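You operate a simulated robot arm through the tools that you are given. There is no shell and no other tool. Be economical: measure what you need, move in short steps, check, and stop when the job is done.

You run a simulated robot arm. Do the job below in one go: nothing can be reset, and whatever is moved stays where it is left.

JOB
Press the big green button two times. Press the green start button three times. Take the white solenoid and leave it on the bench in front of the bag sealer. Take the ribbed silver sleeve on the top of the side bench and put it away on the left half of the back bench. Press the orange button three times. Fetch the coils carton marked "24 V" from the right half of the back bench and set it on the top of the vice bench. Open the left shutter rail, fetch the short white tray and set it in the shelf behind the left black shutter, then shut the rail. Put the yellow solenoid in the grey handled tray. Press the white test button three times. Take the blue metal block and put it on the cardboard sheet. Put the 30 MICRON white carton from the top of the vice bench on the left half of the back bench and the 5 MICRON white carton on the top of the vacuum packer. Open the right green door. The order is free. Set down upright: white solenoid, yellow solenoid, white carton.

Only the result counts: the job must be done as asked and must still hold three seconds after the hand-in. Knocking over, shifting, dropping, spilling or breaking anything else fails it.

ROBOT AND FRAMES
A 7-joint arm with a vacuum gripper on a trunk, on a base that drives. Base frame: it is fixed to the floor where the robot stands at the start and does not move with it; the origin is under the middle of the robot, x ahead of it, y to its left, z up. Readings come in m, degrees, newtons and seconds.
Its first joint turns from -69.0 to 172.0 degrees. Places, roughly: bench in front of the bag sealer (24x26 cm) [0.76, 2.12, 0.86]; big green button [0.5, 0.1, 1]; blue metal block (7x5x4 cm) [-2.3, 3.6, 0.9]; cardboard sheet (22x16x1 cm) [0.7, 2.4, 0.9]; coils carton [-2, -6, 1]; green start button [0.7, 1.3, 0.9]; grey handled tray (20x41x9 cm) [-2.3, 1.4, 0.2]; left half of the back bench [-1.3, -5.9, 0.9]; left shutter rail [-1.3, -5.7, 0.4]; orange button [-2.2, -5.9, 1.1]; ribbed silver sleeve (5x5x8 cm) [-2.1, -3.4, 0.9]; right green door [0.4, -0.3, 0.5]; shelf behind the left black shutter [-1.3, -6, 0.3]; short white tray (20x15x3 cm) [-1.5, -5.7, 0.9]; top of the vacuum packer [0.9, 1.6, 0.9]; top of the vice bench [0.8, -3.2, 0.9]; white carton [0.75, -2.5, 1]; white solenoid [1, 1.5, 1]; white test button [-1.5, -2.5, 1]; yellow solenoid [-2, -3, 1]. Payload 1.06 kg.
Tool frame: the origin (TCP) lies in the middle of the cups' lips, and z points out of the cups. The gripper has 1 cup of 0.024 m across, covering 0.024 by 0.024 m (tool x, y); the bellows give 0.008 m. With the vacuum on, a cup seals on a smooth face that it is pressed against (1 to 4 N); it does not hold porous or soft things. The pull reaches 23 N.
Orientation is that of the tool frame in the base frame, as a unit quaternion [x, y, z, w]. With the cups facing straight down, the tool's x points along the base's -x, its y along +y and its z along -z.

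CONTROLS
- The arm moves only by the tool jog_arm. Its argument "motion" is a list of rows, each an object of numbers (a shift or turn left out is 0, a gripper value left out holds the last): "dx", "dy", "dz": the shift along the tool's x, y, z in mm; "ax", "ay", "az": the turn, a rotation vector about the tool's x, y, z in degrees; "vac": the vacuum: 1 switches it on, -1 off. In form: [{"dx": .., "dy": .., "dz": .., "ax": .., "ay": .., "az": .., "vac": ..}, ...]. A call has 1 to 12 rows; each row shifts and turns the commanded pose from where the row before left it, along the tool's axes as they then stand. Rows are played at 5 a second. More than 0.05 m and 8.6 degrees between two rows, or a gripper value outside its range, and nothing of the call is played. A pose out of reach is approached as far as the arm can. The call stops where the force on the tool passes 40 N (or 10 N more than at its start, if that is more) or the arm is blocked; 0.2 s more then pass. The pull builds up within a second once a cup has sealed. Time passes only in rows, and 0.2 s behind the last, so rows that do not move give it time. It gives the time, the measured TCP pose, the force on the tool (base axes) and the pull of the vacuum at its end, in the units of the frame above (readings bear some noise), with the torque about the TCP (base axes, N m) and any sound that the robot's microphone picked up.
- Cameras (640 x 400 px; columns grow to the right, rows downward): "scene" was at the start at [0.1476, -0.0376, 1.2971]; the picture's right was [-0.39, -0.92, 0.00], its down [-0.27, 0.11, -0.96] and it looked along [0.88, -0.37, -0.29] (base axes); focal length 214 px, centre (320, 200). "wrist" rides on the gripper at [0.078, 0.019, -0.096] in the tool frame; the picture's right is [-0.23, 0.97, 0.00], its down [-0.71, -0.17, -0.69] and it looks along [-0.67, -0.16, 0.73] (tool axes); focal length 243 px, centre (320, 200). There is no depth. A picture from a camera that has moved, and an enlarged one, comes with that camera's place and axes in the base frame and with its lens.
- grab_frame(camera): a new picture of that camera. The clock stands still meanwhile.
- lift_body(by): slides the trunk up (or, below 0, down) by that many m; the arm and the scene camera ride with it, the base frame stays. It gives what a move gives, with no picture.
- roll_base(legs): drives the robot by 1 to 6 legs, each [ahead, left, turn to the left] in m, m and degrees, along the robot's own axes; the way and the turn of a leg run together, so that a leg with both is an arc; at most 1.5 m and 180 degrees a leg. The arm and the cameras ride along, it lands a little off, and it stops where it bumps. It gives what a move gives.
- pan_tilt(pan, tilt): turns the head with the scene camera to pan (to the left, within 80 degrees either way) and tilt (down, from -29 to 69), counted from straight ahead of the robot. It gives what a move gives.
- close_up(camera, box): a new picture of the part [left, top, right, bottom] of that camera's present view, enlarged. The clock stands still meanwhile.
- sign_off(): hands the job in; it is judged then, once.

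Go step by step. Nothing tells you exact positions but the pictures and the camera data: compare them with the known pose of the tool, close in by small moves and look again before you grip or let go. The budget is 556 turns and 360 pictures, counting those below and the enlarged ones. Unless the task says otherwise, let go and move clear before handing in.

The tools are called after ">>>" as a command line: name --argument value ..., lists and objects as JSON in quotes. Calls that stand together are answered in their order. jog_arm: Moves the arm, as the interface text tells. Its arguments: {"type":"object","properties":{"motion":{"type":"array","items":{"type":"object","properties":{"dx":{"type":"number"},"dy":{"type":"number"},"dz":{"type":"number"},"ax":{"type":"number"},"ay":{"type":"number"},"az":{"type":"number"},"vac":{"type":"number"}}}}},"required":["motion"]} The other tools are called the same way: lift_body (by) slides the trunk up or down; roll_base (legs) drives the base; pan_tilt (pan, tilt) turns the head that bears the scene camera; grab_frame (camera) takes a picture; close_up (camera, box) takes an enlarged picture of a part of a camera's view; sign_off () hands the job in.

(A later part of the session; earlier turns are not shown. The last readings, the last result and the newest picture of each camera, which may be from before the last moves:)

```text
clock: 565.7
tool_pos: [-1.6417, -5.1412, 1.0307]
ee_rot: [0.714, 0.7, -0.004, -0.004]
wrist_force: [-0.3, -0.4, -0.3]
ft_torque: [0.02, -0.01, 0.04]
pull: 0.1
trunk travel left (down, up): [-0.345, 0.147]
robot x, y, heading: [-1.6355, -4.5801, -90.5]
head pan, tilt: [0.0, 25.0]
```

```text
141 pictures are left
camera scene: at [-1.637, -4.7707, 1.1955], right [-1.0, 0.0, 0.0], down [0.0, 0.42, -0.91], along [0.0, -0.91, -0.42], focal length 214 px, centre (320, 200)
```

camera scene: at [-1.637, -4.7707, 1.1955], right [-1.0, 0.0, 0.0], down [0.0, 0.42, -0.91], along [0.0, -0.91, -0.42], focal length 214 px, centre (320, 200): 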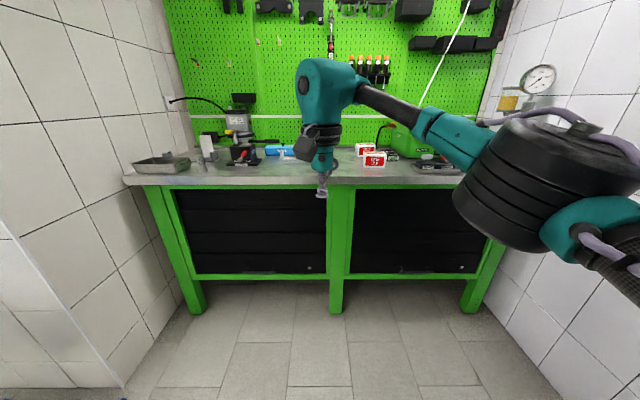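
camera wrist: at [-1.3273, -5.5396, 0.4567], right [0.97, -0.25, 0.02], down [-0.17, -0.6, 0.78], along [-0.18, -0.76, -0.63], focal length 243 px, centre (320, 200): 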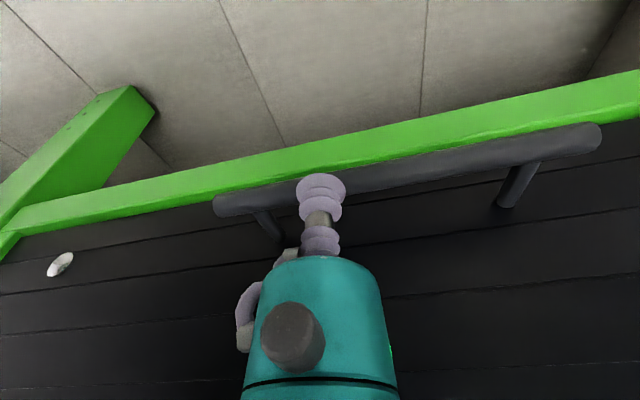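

The base touched the concrete column on the right. I'll ease off it, and zoom in on the right half of the bench.

>>> roll_base --legs '[[0.35, 0.04, 0]]'

>>> pan_tilt --pan -20 --tilt 30

>>> grab_frame --camera "scene"

>>> grab_frame --camera "wrist"

```text
clock: 568.0
tool_pos: [-1.6036, -5.4956, 1.03]
ee_rot: [0.715, 0.7, -0.004, -0.005]
wrist_force: [0.6, -0.1, 0.5]
ft_torque: [0.04, 0.01, 0.03]
pull: 0.1
trunk travel left (down, up): [-0.345, 0.147]
robot x, y, heading: [-1.5942, -4.9413, -90.4]
head pan, tilt: [0.0, 25.0]
```

```text
clock: 568.8
tool_pos: [-1.6032, -5.4957, 1.0308]
ee_rot: [0.714, 0.7, -0.004, -0.004]
wrist_force: [0.4, -0.1, 0.5]
ft_torque: [0.03, -0.02, 0.01]
pull: 0.0
trunk travel left (down, up): [-0.345, 0.147]
robot x, y, heading: [-1.5969, -4.9424, -90.2]
head pan, tilt: [-20.0, 30.0]
```

```text
140 pictures are left
camera scene: at [-1.6281, -5.1181, 1.1876], right [-0.94, 0.34, 0.0], down [0.17, 0.47, -0.87], along [-0.3, -0.81, -0.5], focal length 214 px, centre (320, 200)
```

scene: 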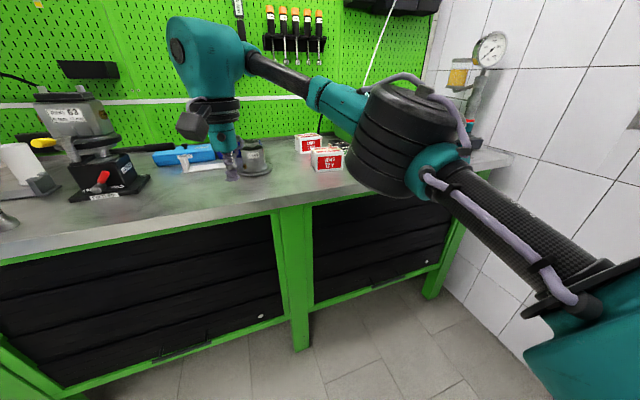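

```text
139 pictures are left
camera wrist: at [-1.5814, -5.4174, 1.126], right [0.97, -0.26, -0.01], down [-0.18, -0.7, 0.69], along [-0.18, -0.66, -0.73], focal length 243 px, centre (320, 200)
```

wrist: 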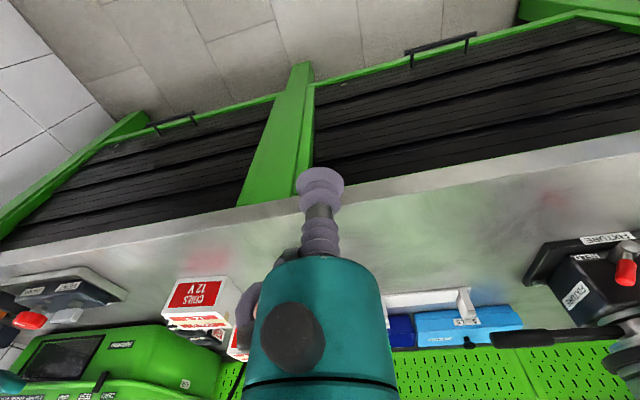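

I'll raise the arm well above the equipment, move forward past the column base, then shift right and look from above.

>>> lift_body --by 0.14

>>> jog_arm --motion '[{"dz": -20, "dx": 20}, {"dx": 30, "dz": -20}, {"dx": 30, "dz": -20}, {}]'

>>> roll_base --legs '[[0.27, 0, 0], [0, -0.25, 0]]'

>>> pan_tilt --pan 0 --tilt 30

>>> grab_frame --camera "scene"

>>> grab_frame --camera "wrist"

```text
clock: 570.5
tool_pos: [-1.6024, -5.4798, 1.2175]
ee_rot: [0.714, 0.699, -0.035, 0.028]
wrist_force: [-0.4, 0.0, -0.1]
ft_torque: [-0.01, 0.03, -0.02]
pull: 0.0
trunk travel left (down, up): [-0.485, 0.007]
robot x, y, heading: [-1.5957, -4.9423, -90.4]
head pan, tilt: [-20.0, 30.0]
```

```text
clock: 571.5
tool_pos: [-1.6011, -5.3931, 1.2703]
ee_rot: [0.714, 0.699, -0.035, 0.028]
wrist_force: [0.2, 0.0, -0.4]
ft_torque: [0.02, -0.03, 0.0]
pull: 0.1
trunk travel left (down, up): [-0.485, 0.007]
robot x, y, heading: [-1.592, -4.9407, -90.1]
head pan, tilt: [-20.0, 30.0]
```

```text
clock: 575.8
tool_pos: [-1.8536, -5.665, 1.2703]
ee_rot: [0.716, 0.697, -0.035, 0.028]
wrist_force: [0.3, 0.0, -0.4]
ft_torque: [0.02, -0.01, 0.03]
pull: 0.1
trunk travel left (down, up): [-0.485, 0.007]
robot x, y, heading: [-1.8459, -5.2133, -90.8]
head pan, tilt: [-20.0, 30.0]
```

```text
clock: 576.6
tool_pos: [-1.8538, -5.6643, 1.2703]
ee_rot: [0.716, 0.697, -0.034, 0.028]
wrist_force: [0.3, -0.6, 0.2]
ft_torque: [-0.01, 0.01, -0.02]
pull: 0.1
trunk travel left (down, up): [-0.485, 0.007]
robot x, y, heading: [-1.8413, -5.2152, -90.4]
head pan, tilt: [0.0, 30.0]
```

```text
138 pictures are left
camera scene: at [-1.8479, -5.3133, 1.3431], right [-1.0, 0.01, 0.0], down [0.0, 0.5, -0.87], along [-0.01, -0.87, -0.5], focal length 214 px, centre (320, 200)
```

scene: 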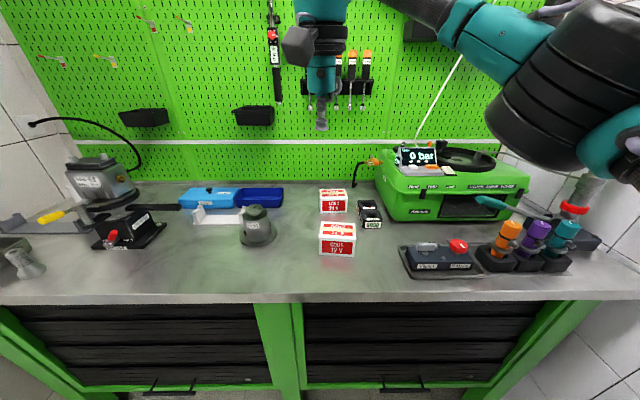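

```text
137 pictures are left
camera wrist: at [-1.8318, -5.5796, 1.358], right [0.97, -0.26, 0.01], down [-0.18, -0.64, 0.75], along [-0.19, -0.72, -0.66], focal length 243 px, centre (320, 200)
```

wrist: 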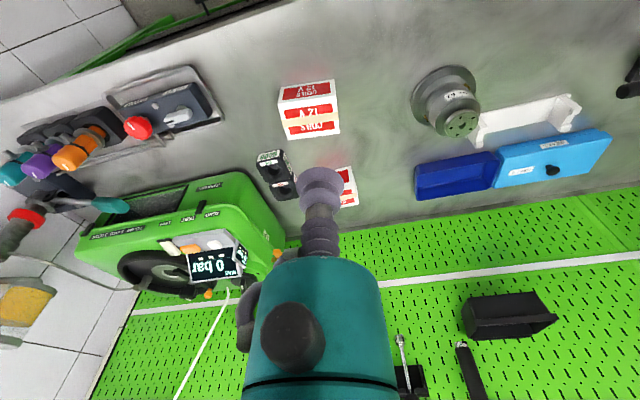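

>>> close_up --camera "wrist" --box '[70, 160, 310, 310]'

>>> close_up --camera "scene" --box '[360, 120, 560, 240]'

```text
2.67 times, centred on (190, 235) of wrist
camera zoom: at [-1.8318, -5.5796, 1.358], right [0.97, -0.26, 0.01], down [-0.18, -0.64, 0.75], along [-0.19, -0.72, -0.66], focal length 647 px, centre (667, 107)
```

zoom: 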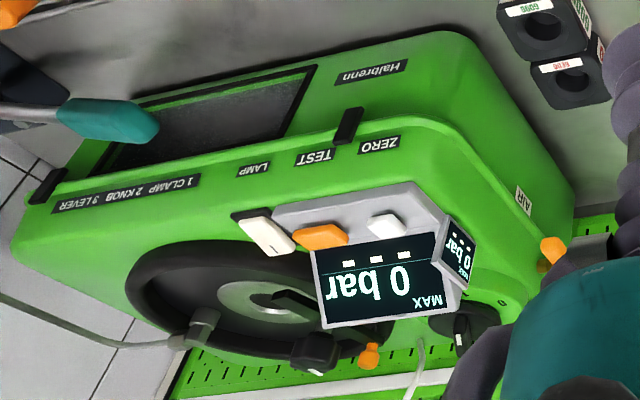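

```text
3.20 times, centred on (460, 180) of scene
camera zoom: at [-1.8479, -5.3133, 1.3431], right [-1.0, 0.01, 0.0], down [0.0, 0.5, -0.87], along [-0.01, -0.87, -0.5], focal length 686 px, centre (-128, 264)
```

zoom: 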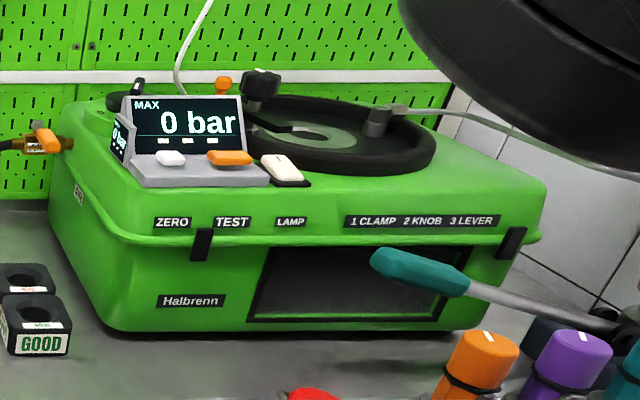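

The orange button ("TEST") sits on the sloped console before the display, at about (−2.186, −5.916, 1.11). I'll tilt the tool forward about 25° to stay clear of the display and drive nearer.

>>> jog_arm --motion '[{"ay": -7}, {"ay": -7}, {"ay": -6}, {}]'

>>> roll_base --legs '[[0, -0.33, 0.5], [0.06, 0, 0]]'

>>> grab_frame --camera "scene"

>>> grab_frame --camera "wrist"

```text
clock: 577.6
tool_pos: [-1.8537, -5.6645, 1.2702]
ee_rot: [0.698, 0.682, -0.16, 0.149]
wrist_force: [-0.2, -0.6, -0.6]
ft_torque: [-0.03, 0.01, 0.02]
pull: 0.0
trunk travel left (down, up): [-0.485, 0.007]
robot x, y, heading: [-1.8455, -5.2136, -90.3]
head pan, tilt: [0.0, 30.0]
```

```text
clock: 581.6
tool_pos: [-2.1667, -5.7252, 1.2695]
ee_rot: [0.693, 0.687, -0.158, 0.15]
wrist_force: [0.4, -0.6, -0.5]
ft_torque: [0.03, 0.03, 0.01]
pull: 0.1
trunk travel left (down, up): [-0.485, 0.007]
robot x, y, heading: [-2.1684, -5.2722, -89.4]
head pan, tilt: [0.0, 30.0]
```

```text
134 pictures are left
camera scene: at [-2.167, -5.3732, 1.343], right [-1.0, -0.01, 0.0], down [0.0, 0.5, -0.87], along [0.01, -0.87, -0.5], focal length 214 px, centre (320, 200)
```

scene: 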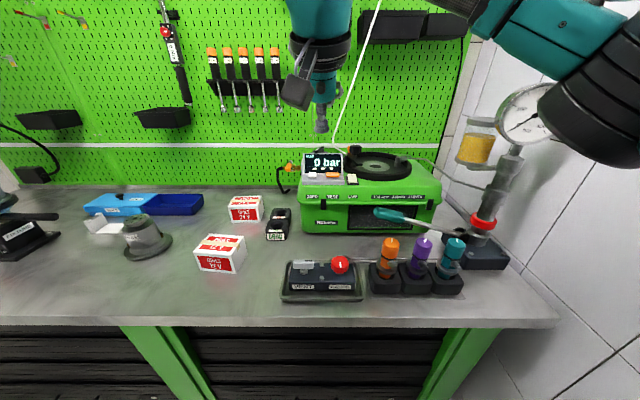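

```text
133 pictures are left
camera wrist: at [-2.1467, -5.614, 1.3224], right [0.97, -0.22, 0.09], down [-0.17, -0.35, 0.92], along [-0.17, -0.91, -0.38], focal length 243 px, centre (320, 200)
```

wrist: 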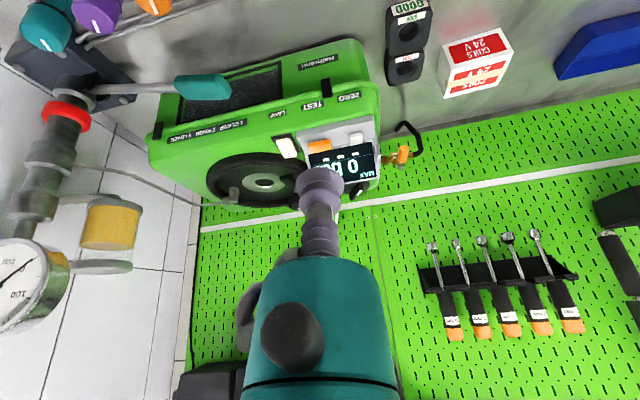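

Button refined: (−2.196, −5.913, 1.112). I'll move to 10 cm off it along the tool axis and check.

>>> roll_base --legs '[[0.07, 0, 0]]'

>>> jog_arm --motion '[{"dy": -29}, {"dx": -20, "dz": 30}, {"dx": -19, "dz": 33}, {"dz": 30}, {}]'

>>> grab_frame --camera "wrist"

>>> close_up --camera "scene" --box '[240, 60, 440, 260]'

```text
clock: 582.6
tool_pos: [-2.1655, -5.7958, 1.2689]
ee_rot: [0.693, 0.687, -0.158, 0.15]
wrist_force: [0.6, -0.2, -0.5]
ft_torque: [0.01, 0.01, -0.01]
pull: 0.1
trunk travel left (down, up): [-0.485, 0.007]
robot x, y, heading: [-2.168, -5.3404, -89.5]
head pan, tilt: [0.0, 30.0]
```

```text
clock: 583.8
tool_pos: [-2.1917, -5.8675, 1.2023]
ee_rot: [0.693, 0.688, -0.159, 0.15]
wrist_force: [0.1, 0.2, 0.0]
ft_torque: [0.01, 0.02, 0.01]
pull: 0.0
trunk travel left (down, up): [-0.485, 0.007]
robot x, y, heading: [-2.1676, -5.3414, -89.4]
head pan, tilt: [0.0, 30.0]
```

```text
132 pictures are left
camera wrist: at [-2.1723, -5.7571, 1.255], right [0.97, -0.22, 0.09], down [-0.17, -0.35, 0.92], along [-0.17, -0.91, -0.37], focal length 243 px, centre (320, 200)
```

wrist: 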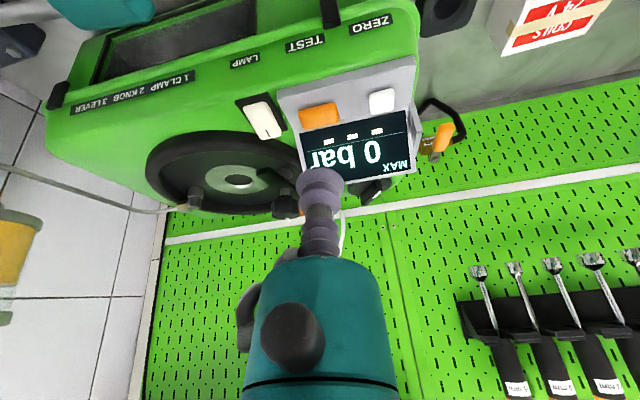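

```text
2.00 times, centred on (340, 160) of scene
camera zoom: at [-2.1663, -5.4434, 1.3431], right [-1.0, -0.01, 0.0], down [0.0, 0.5, -0.87], along [0.01, -0.87, -0.5], focal length 429 px, centre (280, 280)
```

zoom: 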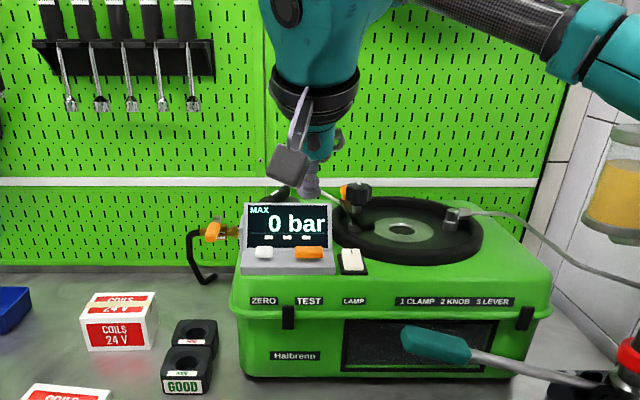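

>>> jog_arm --motion '[{"dx": -12, "dy": -5}, {"dz": 35}, {"dz": 30}, {}]'

>>> close_up --camera "wrist" --box '[220, 80, 420, 230]'

>>> close_up --camera "scene" --box '[270, 120, 390, 220]'

```text
clock: 584.8
tool_pos: [-2.1993, -5.9062, 1.1482]
ee_rot: [0.692, 0.688, -0.157, 0.151]
wrist_force: [-0.4, 0.1, -0.7]
ft_torque: [0.01, -0.03, 0.02]
pull: 0.1
trunk travel left (down, up): [-0.485, 0.007]
robot x, y, heading: [-2.169, -5.3397, -89.7]
head pan, tilt: [0.0, 30.0]
```

```text
2.67 times, centred on (320, 155) of wrist
camera zoom: at [-2.1792, -5.7962, 1.2014], right [0.97, -0.22, 0.09], down [-0.17, -0.35, 0.92], along [-0.17, -0.91, -0.37], focal length 647 px, centre (320, 320)
```

zoom: 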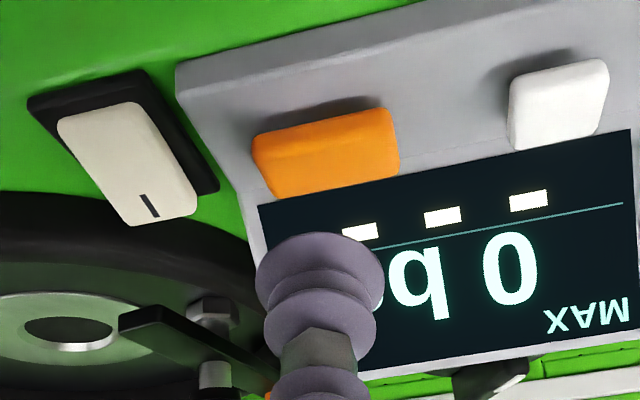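

```text
4.00 times, centred on (330, 170) of scene
camera zoom: at [-2.1663, -5.4435, 1.3431], right [-1.0, -0.01, 0.0], down [0.0, 0.5, -0.87], along [0.01, -0.87, -0.5], focal length 858 px, centre (280, 320)
```

zoom: 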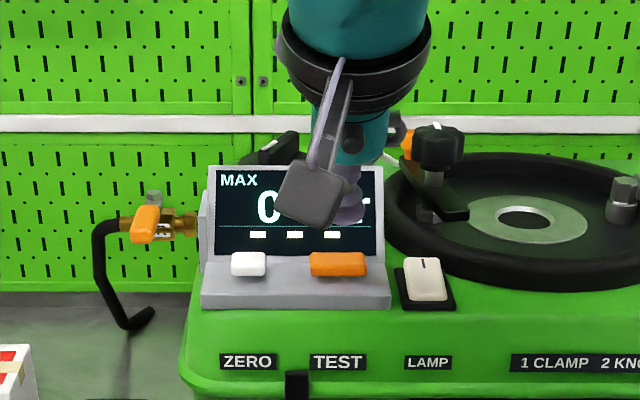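

Aligned. Pressing along the tool axis in small steps, listening for the click.

>>> jog_arm --motion '[{"dx": 5, "dy": 2}, {"dz": 25}, {"dz": 10}, {"dz": 5}, {"dz": 4}, {}]'

>>> close_up --camera "scene" --box '[270, 120, 390, 220]'

```text
clock: 586.2
tool_pos: [-2.199, -5.923, 1.1069]
ee_rot: [0.693, 0.688, -0.157, 0.15]
wrist_force: [-0.7, 0.2, -0.1]
ft_torque: [0.0, 0.02, -0.01]
pull: 0.0
trunk travel left (down, up): [-0.485, 0.007]
robot x, y, heading: [-2.169, -5.3439, -89.6]
head pan, tilt: [0.0, 30.0]
```

```text
4.00 times, centred on (330, 170) of scene
camera zoom: at [-2.1663, -5.4436, 1.3431], right [-1.0, -0.01, 0.0], down [0.0, 0.5, -0.87], along [0.01, -0.87, -0.5], focal length 858 px, centre (280, 320)
```

zoom: 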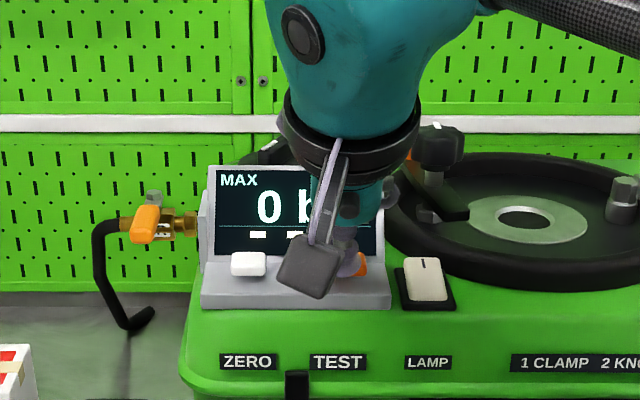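

>>> jog_arm --motion '[{"dz": 3}, {"dz": 3}, {"dz": 2}, {}]'

```text
clock: 587.2
tool_pos: [-2.1996, -5.9258, 1.0998]
ee_rot: [0.693, 0.687, -0.159, 0.15]
wrist_force: [-0.4, 0.4, 1.5]
ft_torque: [0.01, 0.0, 0.0]
pull: 0.1
trunk travel left (down, up): [-0.485, 0.007]
robot x, y, heading: [-2.166, -5.3431, -89.4]
head pan, tilt: [0.0, 30.0]
```

>>> jog_arm --motion '[{"dz": 3}, {"dz": 2}, {"dz": 2}, {}]'

```text
clock: 588.2
tool_pos: [-2.2011, -5.9283, 1.0946]
ee_rot: [0.693, 0.687, -0.158, 0.15]
wrist_force: [1.0, 0.8, 3.2]
ft_torque: [-0.01, -0.01, -0.04]
pull: 0.1
trunk travel left (down, up): [-0.485, 0.007]
robot x, y, heading: [-2.1694, -5.347, -89.3]
head pan, tilt: [0.0, 30.0]
heard: click
```

One click. Two more follow.

>>> jog_arm --motion '[{"dz": -10}, {"dz": -12}, {}, {}]'

>>> jog_arm --motion '[{"dz": 10}, {"dz": 6}, {"dz": 4}, {"dz": 3}, {}]'

>>> jog_arm --motion '[{"dz": -10}, {"dz": -13}, {}, {}]'

>>> jog_arm --motion '[{"dz": 10}, {"dz": 6}, {"dz": 4}, {"dz": 3}, {"dz": 1}, {}]'

>>> jog_arm --motion '[{"dz": -10}, {"dz": -14}, {"dz": -40}, {"dz": -40}, {}]'

```text
clock: 589.2
tool_pos: [-2.1993, -5.9199, 1.1139]
ee_rot: [0.692, 0.688, -0.158, 0.151]
wrist_force: [1.0, -0.9, 0.4]
ft_torque: [0.01, -0.04, -0.01]
pull: 0.0
trunk travel left (down, up): [-0.485, 0.007]
robot x, y, heading: [-2.1689, -5.3404, -89.5]
head pan, tilt: [0.0, 30.0]
```

```text
clock: 590.4
tool_pos: [-2.2005, -5.9299, 1.0927]
ee_rot: [0.693, 0.687, -0.158, 0.151]
wrist_force: [0.4, 2.0, 4.7]
ft_torque: [0.0, 0.02, -0.03]
pull: 0.0
trunk travel left (down, up): [-0.485, 0.007]
robot x, y, heading: [-2.1695, -5.3417, -89.8]
head pan, tilt: [0.0, 30.0]
heard: click
```

```text
clock: 591.4
tool_pos: [-2.2015, -5.9206, 1.1122]
ee_rot: [0.693, 0.687, -0.157, 0.149]
wrist_force: [-0.3, 0.5, -0.8]
ft_torque: [-0.02, -0.03, 0.03]
pull: 0.1
trunk travel left (down, up): [-0.485, 0.007]
robot x, y, heading: [-2.1694, -5.3423, -89.3]
head pan, tilt: [0.0, 30.0]
```

```text
clock: 592.8
tool_pos: [-2.2013, -5.9282, 1.0915]
ee_rot: [0.693, 0.687, -0.159, 0.15]
wrist_force: [-1.2, 2.1, 3.2]
ft_torque: [-0.01, -0.01, -0.01]
pull: 0.0
trunk travel left (down, up): [-0.485, 0.007]
robot x, y, heading: [-2.167, -5.3439, -89.6]
head pan, tilt: [0.0, 30.0]
heard: click
```

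```text
clock: 594.0
tool_pos: [-2.2005, -5.8859, 1.1848]
ee_rot: [0.692, 0.688, -0.157, 0.15]
wrist_force: [0.6, 0.4, 0.4]
ft_torque: [0.01, 0.01, 0.01]
pull: 0.1
trunk travel left (down, up): [-0.485, 0.007]
robot x, y, heading: [-2.1674, -5.3417, -89.3]
head pan, tilt: [0.0, 30.0]
```

Three clicks: the orange button is done. Now the "24 V" coils carton: back off, level the tool and shift left.

>>> roll_base --legs '[[-0.13, 0, 0]]'

>>> jog_arm --motion '[{"ay": 8}, {"ay": 8}, {"ay": 8}, {}]'

>>> roll_base --legs '[[0, 0.27, 0]]'

>>> grab_frame --camera "scene"

>>> grab_frame --camera "wrist"

```text
clock: 595.3
tool_pos: [-2.1998, -5.7553, 1.1852]
ee_rot: [0.692, 0.688, -0.158, 0.151]
wrist_force: [-0.8, 0.1, 0.9]
ft_torque: [0.02, -0.01, 0.0]
pull: 0.1
trunk travel left (down, up): [-0.485, 0.007]
robot x, y, heading: [-2.1672, -5.2128, -89.4]
head pan, tilt: [0.0, 30.0]
```

```text
clock: 596.3
tool_pos: [-2.1995, -5.755, 1.1859]
ee_rot: [0.709, 0.705, -0.01, 0.004]
wrist_force: [0.1, -0.2, 0.0]
ft_torque: [-0.02, 0.02, 0.04]
pull: 0.2
trunk travel left (down, up): [-0.485, 0.007]
robot x, y, heading: [-2.1672, -5.2133, -89.2]
head pan, tilt: [0.0, 30.0]
```

```text
clock: 599.2
tool_pos: [-1.9293, -5.7532, 1.1846]
ee_rot: [0.709, 0.705, -0.01, 0.004]
wrist_force: [0.8, 0.1, -0.5]
ft_torque: [-0.03, 0.03, 0.01]
pull: 0.0
trunk travel left (down, up): [-0.485, 0.007]
robot x, y, heading: [-1.8998, -5.2111, -89.4]
head pan, tilt: [0.0, 30.0]
```

```text
127 pictures are left
camera scene: at [-1.8981, -5.3122, 1.3431], right [-1.0, -0.01, 0.0], down [-0.01, 0.5, -0.87], along [0.01, -0.87, -0.5], focal length 214 px, centre (320, 200)
```

scene: 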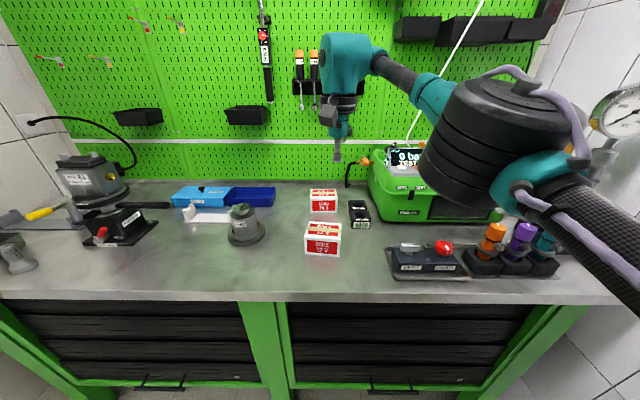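

```text
126 pictures are left
camera wrist: at [-1.9095, -5.6736, 1.2793], right [0.97, -0.24, 0.0], down [-0.17, -0.69, 0.7], along [-0.17, -0.68, -0.71], focal length 243 px, centre (320, 200)
```

wrist: 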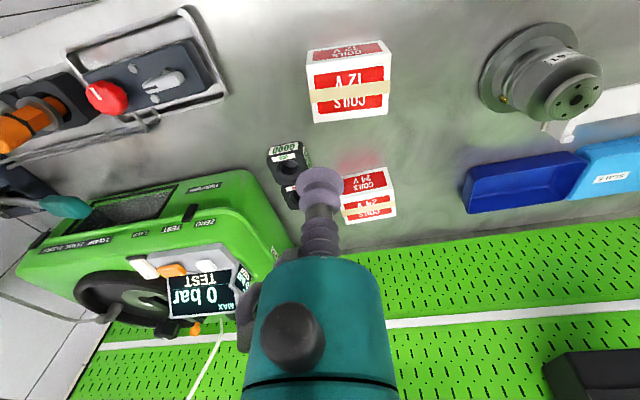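

>>> close_up --camera "wrist" --box '[280, 150, 440, 250]'

>>> close_up --camera "scene" --box '[280, 170, 400, 270]'

```text
4.00 times, centred on (360, 200) of wrist
camera zoom: at [-1.9095, -5.6736, 1.2793], right [0.97, -0.24, 0.0], down [-0.17, -0.69, 0.7], along [-0.17, -0.68, -0.71], focal length 970 px, centre (160, 200)
```

zoom: 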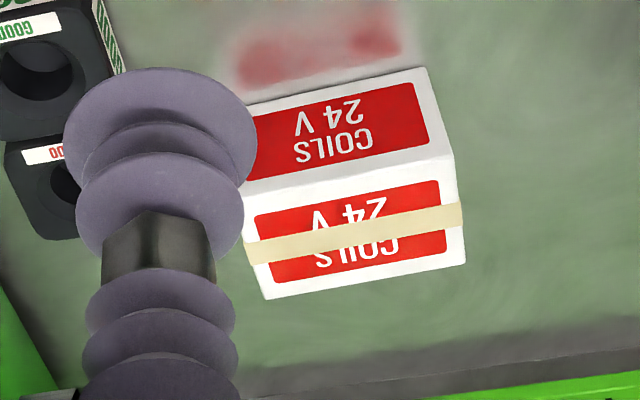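

```text
4.00 times, centred on (340, 220) of scene
camera zoom: at [-1.8981, -5.3122, 1.3431], right [-1.0, -0.01, 0.0], down [-0.01, 0.5, -0.87], along [0.01, -0.87, -0.5], focal length 858 px, centre (240, 120)
```

zoom: 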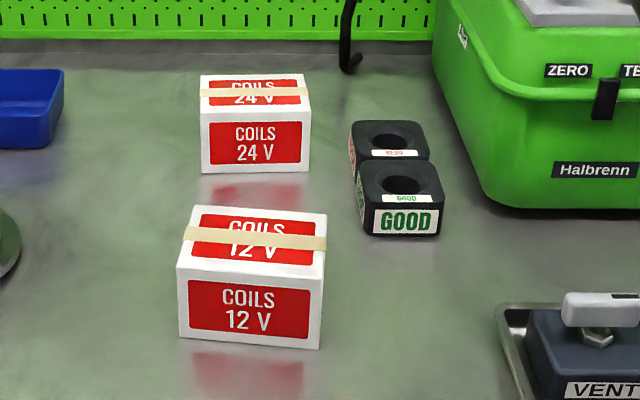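

The carton's top centre is at (−1.901, −6.001, 0.976). To keep the elbow off the compressor display, I'll stand further left and reach 20° to the right.

>>> roll_base --legs '[[0, 0.2, 0]]'

>>> jog_arm --motion '[{"dy": -40, "dz": 20}, {"dy": -40, "dz": 20}, {"dy": -40, "dz": 20}, {"dy": -40, "dz": 20}, {"dy": -15, "dz": 15, "dx": -20}, {}]'

>>> roll_base --legs '[[0.1, 0, 0]]'

>>> grab_frame --camera "scene"

>>> grab_frame --camera "wrist"

```text
clock: 601.7
tool_pos: [-1.7228, -5.7506, 1.1864]
ee_rot: [0.71, 0.704, -0.011, 0.004]
wrist_force: [0.4, 0.2, -0.6]
ft_torque: [0.0, -0.02, 0.0]
pull: 0.0
trunk travel left (down, up): [-0.485, 0.007]
robot x, y, heading: [-1.6955, -5.2058, -89.4]
head pan, tilt: [0.0, 30.0]
```

```text
clock: 603.1
tool_pos: [-1.9021, -5.7729, 1.0921]
ee_rot: [0.71, 0.704, -0.011, 0.005]
wrist_force: [-0.1, -0.8, -0.3]
ft_torque: [-0.04, 0.0, -0.01]
pull: 0.0
trunk travel left (down, up): [-0.485, 0.007]
robot x, y, heading: [-1.6918, -5.2077, -89.6]
head pan, tilt: [0.0, 30.0]
```

```text
clock: 604.3
tool_pos: [-1.9004, -5.8737, 1.0927]
ee_rot: [0.709, 0.705, -0.009, 0.003]
wrist_force: [0.0, -0.4, 0.4]
ft_torque: [-0.01, 0.01, 0.0]
pull: 0.1
trunk travel left (down, up): [-0.485, 0.007]
robot x, y, heading: [-1.6911, -5.3106, -89.6]
head pan, tilt: [0.0, 30.0]
```

```text
123 pictures are left
camera scene: at [-1.6893, -5.4122, 1.343], right [-1.0, -0.01, 0.0], down [0.0, 0.5, -0.87], along [0.01, -0.87, -0.5], focal length 214 px, centre (320, 200)
```

scene: 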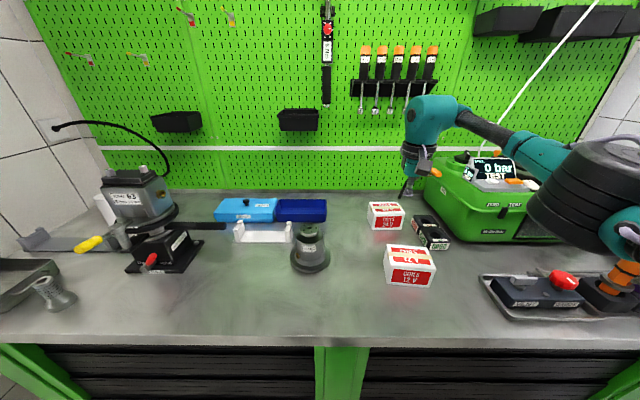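

```text
122 pictures are left
camera wrist: at [-1.8795, -5.7949, 1.1859], right [0.97, -0.24, 0.0], down [-0.17, -0.69, 0.7], along [-0.17, -0.68, -0.71], focal length 243 px, centre (320, 200)
```

wrist: 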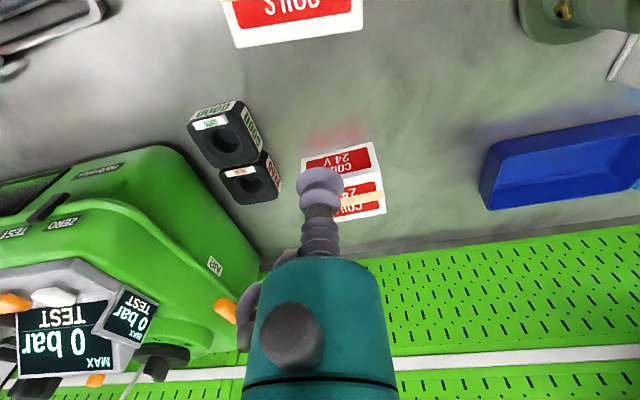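

>>> jog_arm --motion '[{"dx": -25}, {"dz": 40, "dx": -20}, {"dz": 35, "dx": -20}, {}]'

>>> grab_frame --camera "scene"

>>> grab_frame --camera "wrist"

```text
clock: 605.3
tool_pos: [-1.8918, -5.8912, 1.0291]
ee_rot: [0.711, 0.704, -0.011, 0.005]
wrist_force: [0.0, 0.4, 0.6]
ft_torque: [-0.03, -0.05, -0.03]
pull: 0.0
out of reach, approached as far as the arm can: row 1, 2, 3
trunk travel left (down, up): [-0.485, 0.007]
robot x, y, heading: [-1.6931, -5.3103, -89.5]
head pan, tilt: [0.0, 30.0]
```

```text
121 pictures are left
camera scene: at [-1.6897, -5.4109, 1.3431], right [-1.0, -0.01, 0.0], down [0.0, 0.5, -0.87], along [0.01, -0.87, -0.5], focal length 214 px, centre (320, 200)
```

scene: 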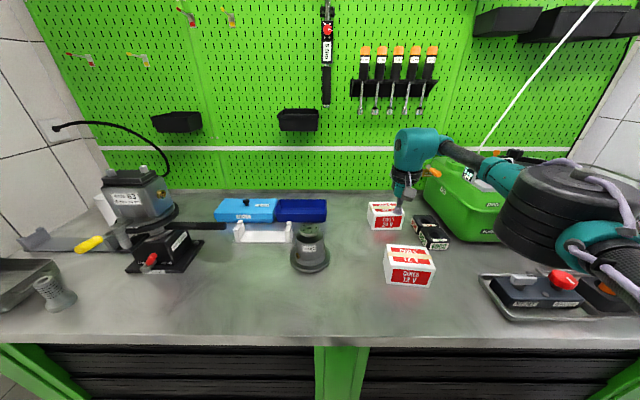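

```text
120 pictures are left
camera wrist: at [-1.8718, -5.8117, 1.1212], right [0.97, -0.24, 0.0], down [-0.17, -0.69, 0.7], along [-0.17, -0.68, -0.71], focal length 243 px, centre (320, 200)
```

wrist: 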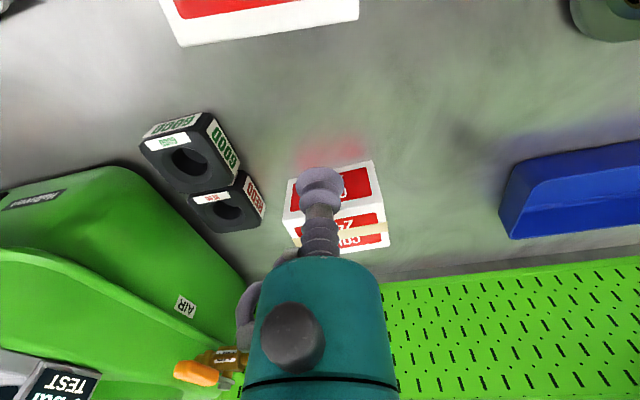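

The elbow would come too close to the compressor. I'll move the base further left and reach out more to the right (about 32°), which keeps the elbow in front of the compressor.

>>> jog_arm --motion '[{"dx": 40}, {"dx": 30}, {"dz": -20}, {}]'

>>> roll_base --legs '[[0, 0.15, 0]]'

>>> jog_arm --motion '[{"dy": -40}, {"dy": -40}, {"dy": -40}, {"dy": -36}, {}]'

>>> grab_frame --camera "scene"

```text
clock: 606.3
tool_pos: [-1.8917, -5.8233, 1.0465]
ee_rot: [0.711, 0.704, -0.01, 0.004]
wrist_force: [0.1, -0.7, 0.2]
ft_torque: [0.01, 0.0, 0.01]
pull: 0.0
trunk travel left (down, up): [-0.485, 0.007]
robot x, y, heading: [-1.6887, -5.3082, -89.4]
head pan, tilt: [0.0, 30.0]
```

```text
clock: 608.2
tool_pos: [-1.7416, -5.8198, 1.047]
ee_rot: [0.711, 0.703, -0.01, 0.004]
wrist_force: [-1.0, -0.5, -0.3]
ft_torque: [-0.01, -0.02, 0.01]
pull: 0.1
trunk travel left (down, up): [-0.485, 0.007]
robot x, y, heading: [-1.5385, -5.3082, -89.5]
head pan, tilt: [0.0, 30.0]
```

```text
clock: 609.4
tool_pos: [-1.8987, -5.8016, 1.0472]
ee_rot: [0.718, 0.696, -0.017, 0.002]
wrist_force: [0.3, 0.4, 0.5]
ft_torque: [0.0, 0.01, 0.02]
pull: 0.1
out of reach, approached as far as the arm can: row 4
trunk travel left (down, up): [-0.485, 0.007]
robot x, y, heading: [-1.5351, -5.3078, -89.6]
head pan, tilt: [0.0, 30.0]
```

```text
119 pictures are left
camera scene: at [-1.5372, -5.4107, 1.343], right [-1.0, -0.01, 0.0], down [0.0, 0.5, -0.87], along [0.01, -0.87, -0.5], focal length 214 px, centre (320, 200)
```

scene: 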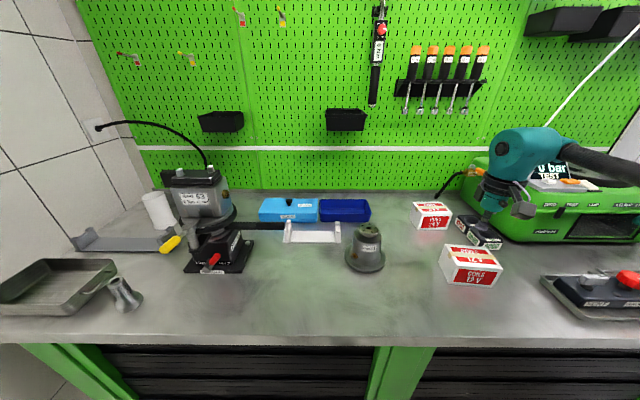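

>>> pan_tilt --pan -45 --tilt 30

>>> grab_frame --camera "scene"

```text
clock: 610.5
tool_pos: [-1.8995, -5.8014, 1.0483]
ee_rot: [0.718, 0.696, -0.017, 0.002]
wrist_force: [-0.6, 0.8, -0.2]
ft_torque: [0.02, -0.03, 0.01]
pull: 0.1
trunk travel left (down, up): [-0.485, 0.007]
robot x, y, heading: [-1.5383, -5.3065, -89.3]
head pan, tilt: [-45.0, 30.0]
```

```text
118 pictures are left
camera scene: at [-1.6021, -5.3838, 1.3431], right [-0.71, 0.7, 0.0], down [0.35, 0.36, -0.87], along [-0.61, -0.62, -0.5], focal length 214 px, centre (320, 200)
```

scene: 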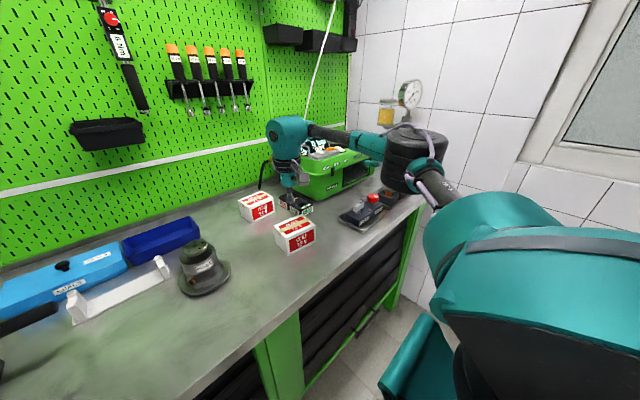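

The 12 V carton is right under the tool, so I'll only lower to z ≈ 1.01, then stretch further out, which straightens the arm.

>>> jog_arm --motion '[{"dz": 35}, {"dx": -30}, {"dx": -30}, {"dx": -30}, {}]'

>>> grab_frame --camera "scene"

```text
clock: 611.8
tool_pos: [-1.9086, -5.7849, 1.0121]
ee_rot: [0.714, 0.7, -0.014, 0.003]
wrist_force: [0.3, 0.4, 0.3]
ft_torque: [0.0, -0.01, -0.01]
pull: 0.0
out of reach, approached as far as the arm can: row 1, 2, 3, 4
trunk travel left (down, up): [-0.485, 0.007]
robot x, y, heading: [-1.5413, -5.3104, -89.5]
head pan, tilt: [-45.0, 30.0]
```

```text
117 pictures are left
camera scene: at [-1.6022, -5.3837, 1.3431], right [-0.71, 0.7, 0.0], down [0.35, 0.36, -0.87], along [-0.61, -0.62, -0.5], focal length 214 px, centre (320, 200)
```

scene: 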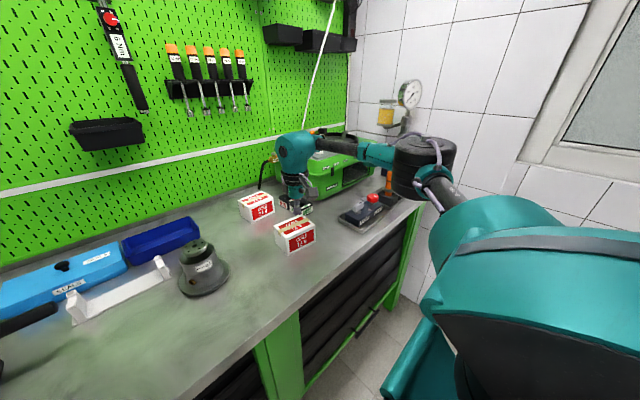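

>>> jog_arm --motion '[{"dz": -25}, {"dx": 20}, {}]'

>>> roll_base --legs '[[0, 0, -14]]'

>>> jog_arm --motion '[{"dx": -30, "dy": 30}, {"dx": -30, "dy": 30}, {"dx": -30, "dy": 20}, {"dx": -30, "dy": 10}, {}]'

>>> grab_frame --camera "scene"

```text
clock: 612.5
tool_pos: [-1.9078, -5.766, 1.0111]
ee_rot: [0.71, 0.705, -0.01, 0.004]
wrist_force: [-0.1, 0.4, -0.1]
ft_torque: [-0.01, -0.01, 0.01]
pull: 0.0
out of reach, approached as far as the arm can: row 1
trunk travel left (down, up): [-0.485, 0.007]
robot x, y, heading: [-1.5395, -5.3059, -89.5]
head pan, tilt: [-45.0, 30.0]
```

```text
clock: 613.8
tool_pos: [-2.0103, -5.6599, 1.0128]
ee_rot: [0.793, 0.609, -0.012, 0.003]
wrist_force: [-0.6, -0.7, 0.0]
ft_torque: [0.01, -0.01, 0.02]
pull: 0.1
trunk travel left (down, up): [-0.485, 0.007]
robot x, y, heading: [-1.5385, -5.3108, -103.5]
head pan, tilt: [-45.0, 30.0]
```

```text
clock: 615.0
tool_pos: [-1.9562, -5.7569, 1.0109]
ee_rot: [0.793, 0.609, -0.011, 0.003]
wrist_force: [0.7, 0.8, -0.7]
ft_torque: [-0.01, 0.0, 0.02]
pull: 0.1
out of reach, approached as far as the arm can: row 3, 4
trunk travel left (down, up): [-0.485, 0.007]
robot x, y, heading: [-1.5401, -5.31, -103.9]
head pan, tilt: [-45.0, 30.0]
```

```text
116 pictures are left
camera scene: at [-1.6185, -5.3658, 1.3431], right [-0.52, 0.86, 0.0], down [0.43, 0.26, -0.87], along [-0.74, -0.45, -0.5], focal length 214 px, centre (320, 200)
```

scene: 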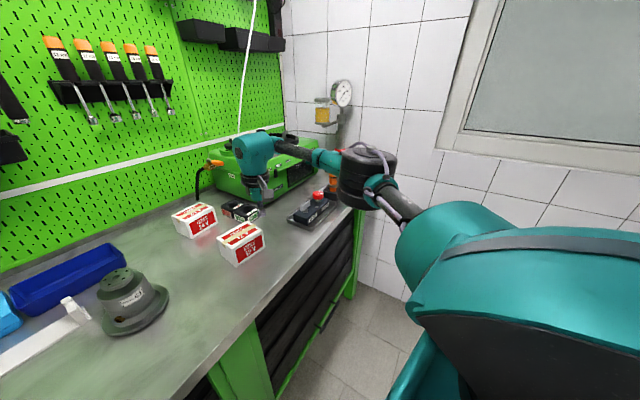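

With the trunk high, the reach is only 0.61; the forward lean of a lower trunk adds about 9 cm. I'll back off the bench, lower the trunk, set the stretched pose there, and return.

>>> roll_base --legs '[[-0.1, 0, 0], [0, 0.15, 0], [0, 0, 14]]'

>>> roll_base --legs '[[-0.3, 0, 0]]'

>>> lift_body --by -0.16

>>> jog_arm --motion '[{"dz": -40}, {"dz": -40}, {"dz": -40}, {"dz": -30, "dx": -20}, {"dx": -35}, {"dx": -35}, {"dx": -35}, {}]'

```text
clock: 618.6
tool_pos: [-1.6711, -5.7777, 1.0121]
ee_rot: [0.717, 0.697, -0.01, 0.004]
wrist_force: [-0.4, -0.1, 0.5]
ft_torque: [0.02, 0.03, 0.0]
pull: 0.0
trunk travel left (down, up): [-0.485, 0.007]
robot x, y, heading: [-1.3642, -5.2425, -90.5]
head pan, tilt: [-45.0, 30.0]
```

```text
clock: 620.6
tool_pos: [-1.6677, -5.4851, 1.0124]
ee_rot: [0.716, 0.698, -0.01, 0.005]
wrist_force: [0.3, -1.0, -0.3]
ft_torque: [0.0, 0.02, 0.02]
pull: 0.2
trunk travel left (down, up): [-0.485, 0.007]
robot x, y, heading: [-1.362, -4.9515, -90.6]
head pan, tilt: [-45.0, 30.0]
```

```text
clock: 622.4
tool_pos: [-1.6676, -5.4855, 0.8515]
ee_rot: [0.716, 0.698, -0.011, 0.003]
wrist_force: [-0.9, -0.1, -0.2]
ft_torque: [0.03, 0.01, -0.01]
pull: 0.1
trunk travel left (down, up): [-0.325, 0.167]
robot x, y, heading: [-1.3668, -4.9515, -90.5]
head pan, tilt: [-45.0, 30.0]
```

```text
clock: 624.2
tool_pos: [-1.6412, -5.5427, 0.9991]
ee_rot: [0.717, 0.697, -0.012, 0.003]
wrist_force: [0.6, -0.1, 0.2]
ft_torque: [-0.02, 0.01, -0.01]
pull: 0.0
out of reach, approached as far as the arm can: row 5, 6, 7
trunk travel left (down, up): [-0.325, 0.167]
robot x, y, heading: [-1.3638, -4.9526, -90.4]
head pan, tilt: [-45.0, 30.0]
```

>>> grab_frame --camera "scene"

```text
115 pictures are left
camera scene: at [-1.4313, -5.1133, 1.1677], right [-0.7, 0.71, 0.0], down [0.36, 0.35, -0.87], along [-0.62, -0.61, -0.5], focal length 214 px, centre (320, 200)
```

scene: 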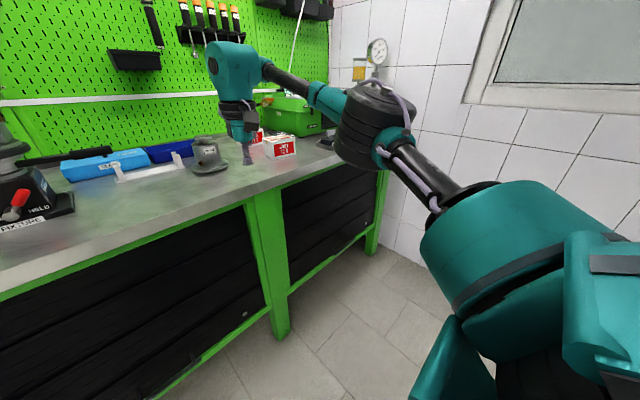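

Re-measuring: the compressor front is at y ≈ −5.94, so in this stretched pose the elbow stays about 4 cm clear. I'll raise slightly for clearance over the 12 V carton and approach.

>>> lift_body --by 0.02

>>> roll_base --legs '[[0.1, 0, 0.4], [0, -0.258, 0]]'

>>> roll_base --legs '[[0.2, 0, 0]]'

>>> grab_frame --camera "scene"

>>> grab_frame --camera "wrist"

```text
clock: 624.9
tool_pos: [-1.6411, -5.5429, 1.0199]
ee_rot: [0.716, 0.698, -0.01, 0.005]
wrist_force: [0.0, -0.8, -0.4]
ft_torque: [0.01, -0.01, -0.01]
pull: 0.0
trunk travel left (down, up): [-0.345, 0.147]
robot x, y, heading: [-1.3651, -4.9535, -90.4]
head pan, tilt: [-45.0, 30.0]
```

```text
clock: 628.5
tool_pos: [-1.8936, -5.6425, 1.019]
ee_rot: [0.716, 0.698, -0.01, 0.004]
wrist_force: [0.6, -0.4, 0.4]
ft_torque: [0.02, 0.02, -0.01]
pull: 0.0
trunk travel left (down, up): [-0.345, 0.147]
robot x, y, heading: [-1.6235, -5.0562, -90.1]
head pan, tilt: [-45.0, 30.0]
```

```text
clock: 630.1
tool_pos: [-1.8948, -5.8415, 1.0202]
ee_rot: [0.716, 0.698, -0.01, 0.003]
wrist_force: [0.1, -0.4, 0.1]
ft_torque: [0.03, -0.01, 0.02]
pull: 0.1
trunk travel left (down, up): [-0.345, 0.147]
robot x, y, heading: [-1.6223, -5.2514, -90.0]
head pan, tilt: [-45.0, 30.0]
```

```text
114 pictures are left
camera scene: at [-1.6863, -5.4081, 1.1875], right [-0.7, 0.71, 0.0], down [0.36, 0.35, -0.87], along [-0.62, -0.61, -0.5], focal length 214 px, centre (320, 200)
```

scene: 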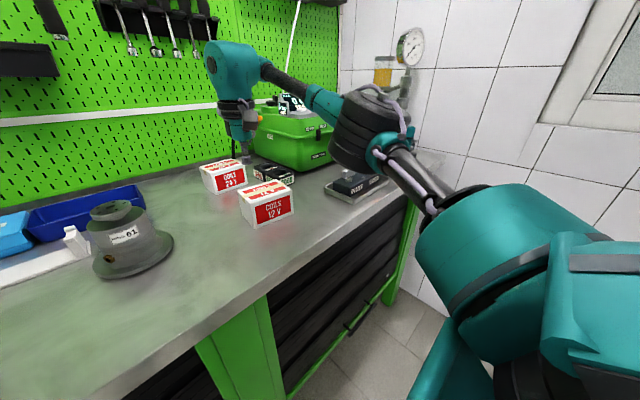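

```text
113 pictures are left
camera wrist: at [-1.8738, -5.7622, 1.1135], right [0.97, -0.26, 0.0], down [-0.18, -0.69, 0.7], along [-0.18, -0.68, -0.71], focal length 243 px, centre (320, 200)
```

wrist: 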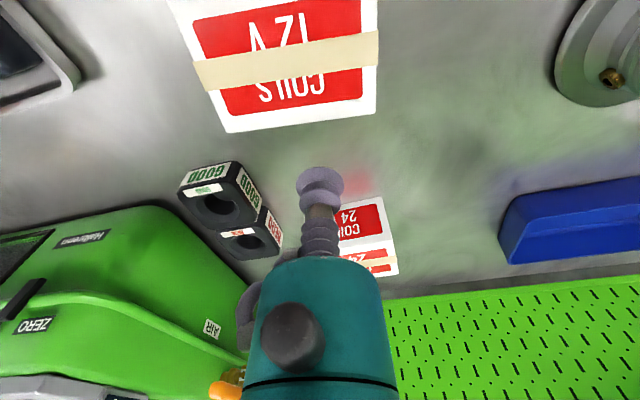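

Elbow clear with margin. I'll advance the last 14 cm over the 24 V carton.

>>> roll_base --legs '[[0.1, 0, 0]]'

>>> grab_frame --camera "scene"

>>> grab_frame --camera "wrist"

```text
clock: 631.2
tool_pos: [-1.8954, -5.9407, 1.0193]
ee_rot: [0.715, 0.699, -0.01, 0.004]
wrist_force: [0.4, -0.7, -0.8]
ft_torque: [0.02, -0.01, 0.0]
pull: 0.1
trunk travel left (down, up): [-0.345, 0.147]
robot x, y, heading: [-1.6201, -5.3465, -90.2]
head pan, tilt: [-45.0, 30.0]
```

```text
112 pictures are left
camera scene: at [-1.6866, -5.5068, 1.1875], right [-0.7, 0.71, 0.0], down [0.36, 0.35, -0.87], along [-0.61, -0.61, -0.5], focal length 214 px, centre (320, 200)
```

scene: 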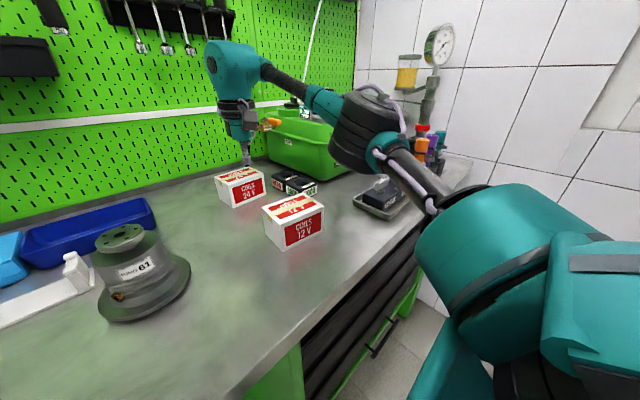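

```text
111 pictures are left
camera wrist: at [-1.8734, -5.8613, 1.1134], right [0.97, -0.26, 0.0], down [-0.18, -0.69, 0.7], along [-0.18, -0.68, -0.71], focal length 243 px, centre (320, 200)
```

wrist: 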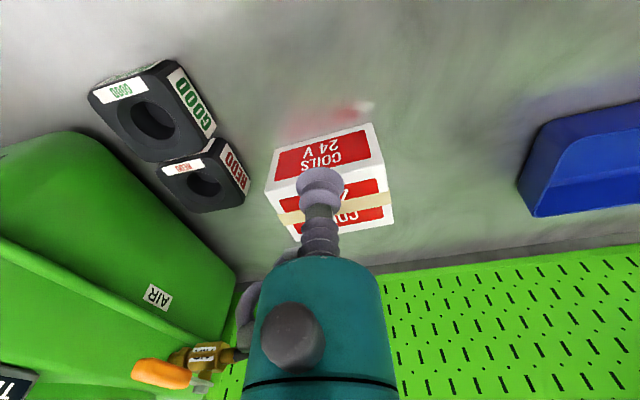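

>>> roll_base --legs '[[0.052, 0, 0]]'

>>> jog_arm --motion '[{"dz": 20, "vac": 1}, {"dz": 10}, {"dz": 5}, {"dz": 4}, {}]'

>>> grab_frame --camera "wrist"

```text
clock: 632.1
tool_pos: [-1.8953, -5.9924, 1.0207]
ee_rot: [0.714, 0.7, -0.01, 0.004]
wrist_force: [0.2, 0.3, 0.2]
ft_torque: [0.03, 0.01, 0.0]
pull: 0.0
trunk travel left (down, up): [-0.345, 0.147]
robot x, y, heading: [-1.6196, -5.399, -90.0]
head pan, tilt: [-45.0, 30.0]
```

```text
clock: 633.3
tool_pos: [-1.8955, -5.9912, 0.9813]
ee_rot: [0.715, 0.699, -0.01, 0.005]
wrist_force: [-0.5, 0.1, 0.1]
ft_torque: [0.02, 0.0, -0.02]
pull: 0.2
trunk travel left (down, up): [-0.345, 0.147]
robot x, y, heading: [-1.6235, -5.4015, -90.2]
head pan, tilt: [-45.0, 30.0]
```

```text
110 pictures are left
camera wrist: at [-1.8737, -5.9126, 1.0753], right [0.97, -0.26, 0.0], down [-0.18, -0.69, 0.7], along [-0.18, -0.68, -0.71], focal length 243 px, centre (320, 200)
```

wrist: 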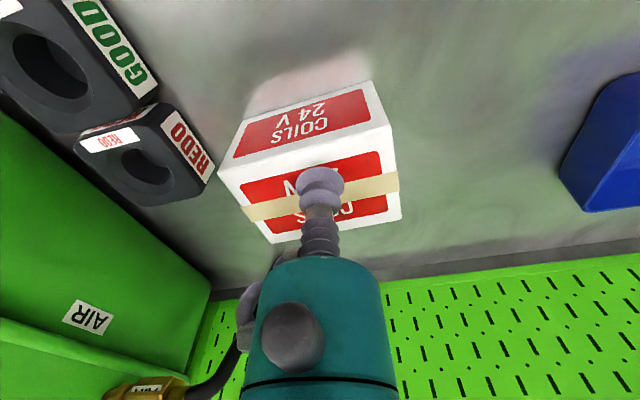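

>>> jog_arm --motion '[{"dz": 4}, {"dz": 4}, {"dz": 3}, {}, {}]'

```text
clock: 634.5
tool_pos: [-1.8938, -5.9914, 0.9706]
ee_rot: [0.715, 0.699, -0.011, 0.004]
wrist_force: [0.3, -0.8, -0.7]
ft_torque: [-0.01, 0.03, 0.03]
pull: 0.1
trunk travel left (down, up): [-0.345, 0.147]
robot x, y, heading: [-1.6209, -5.4017, -90.2]
head pan, tilt: [-45.0, 30.0]
```

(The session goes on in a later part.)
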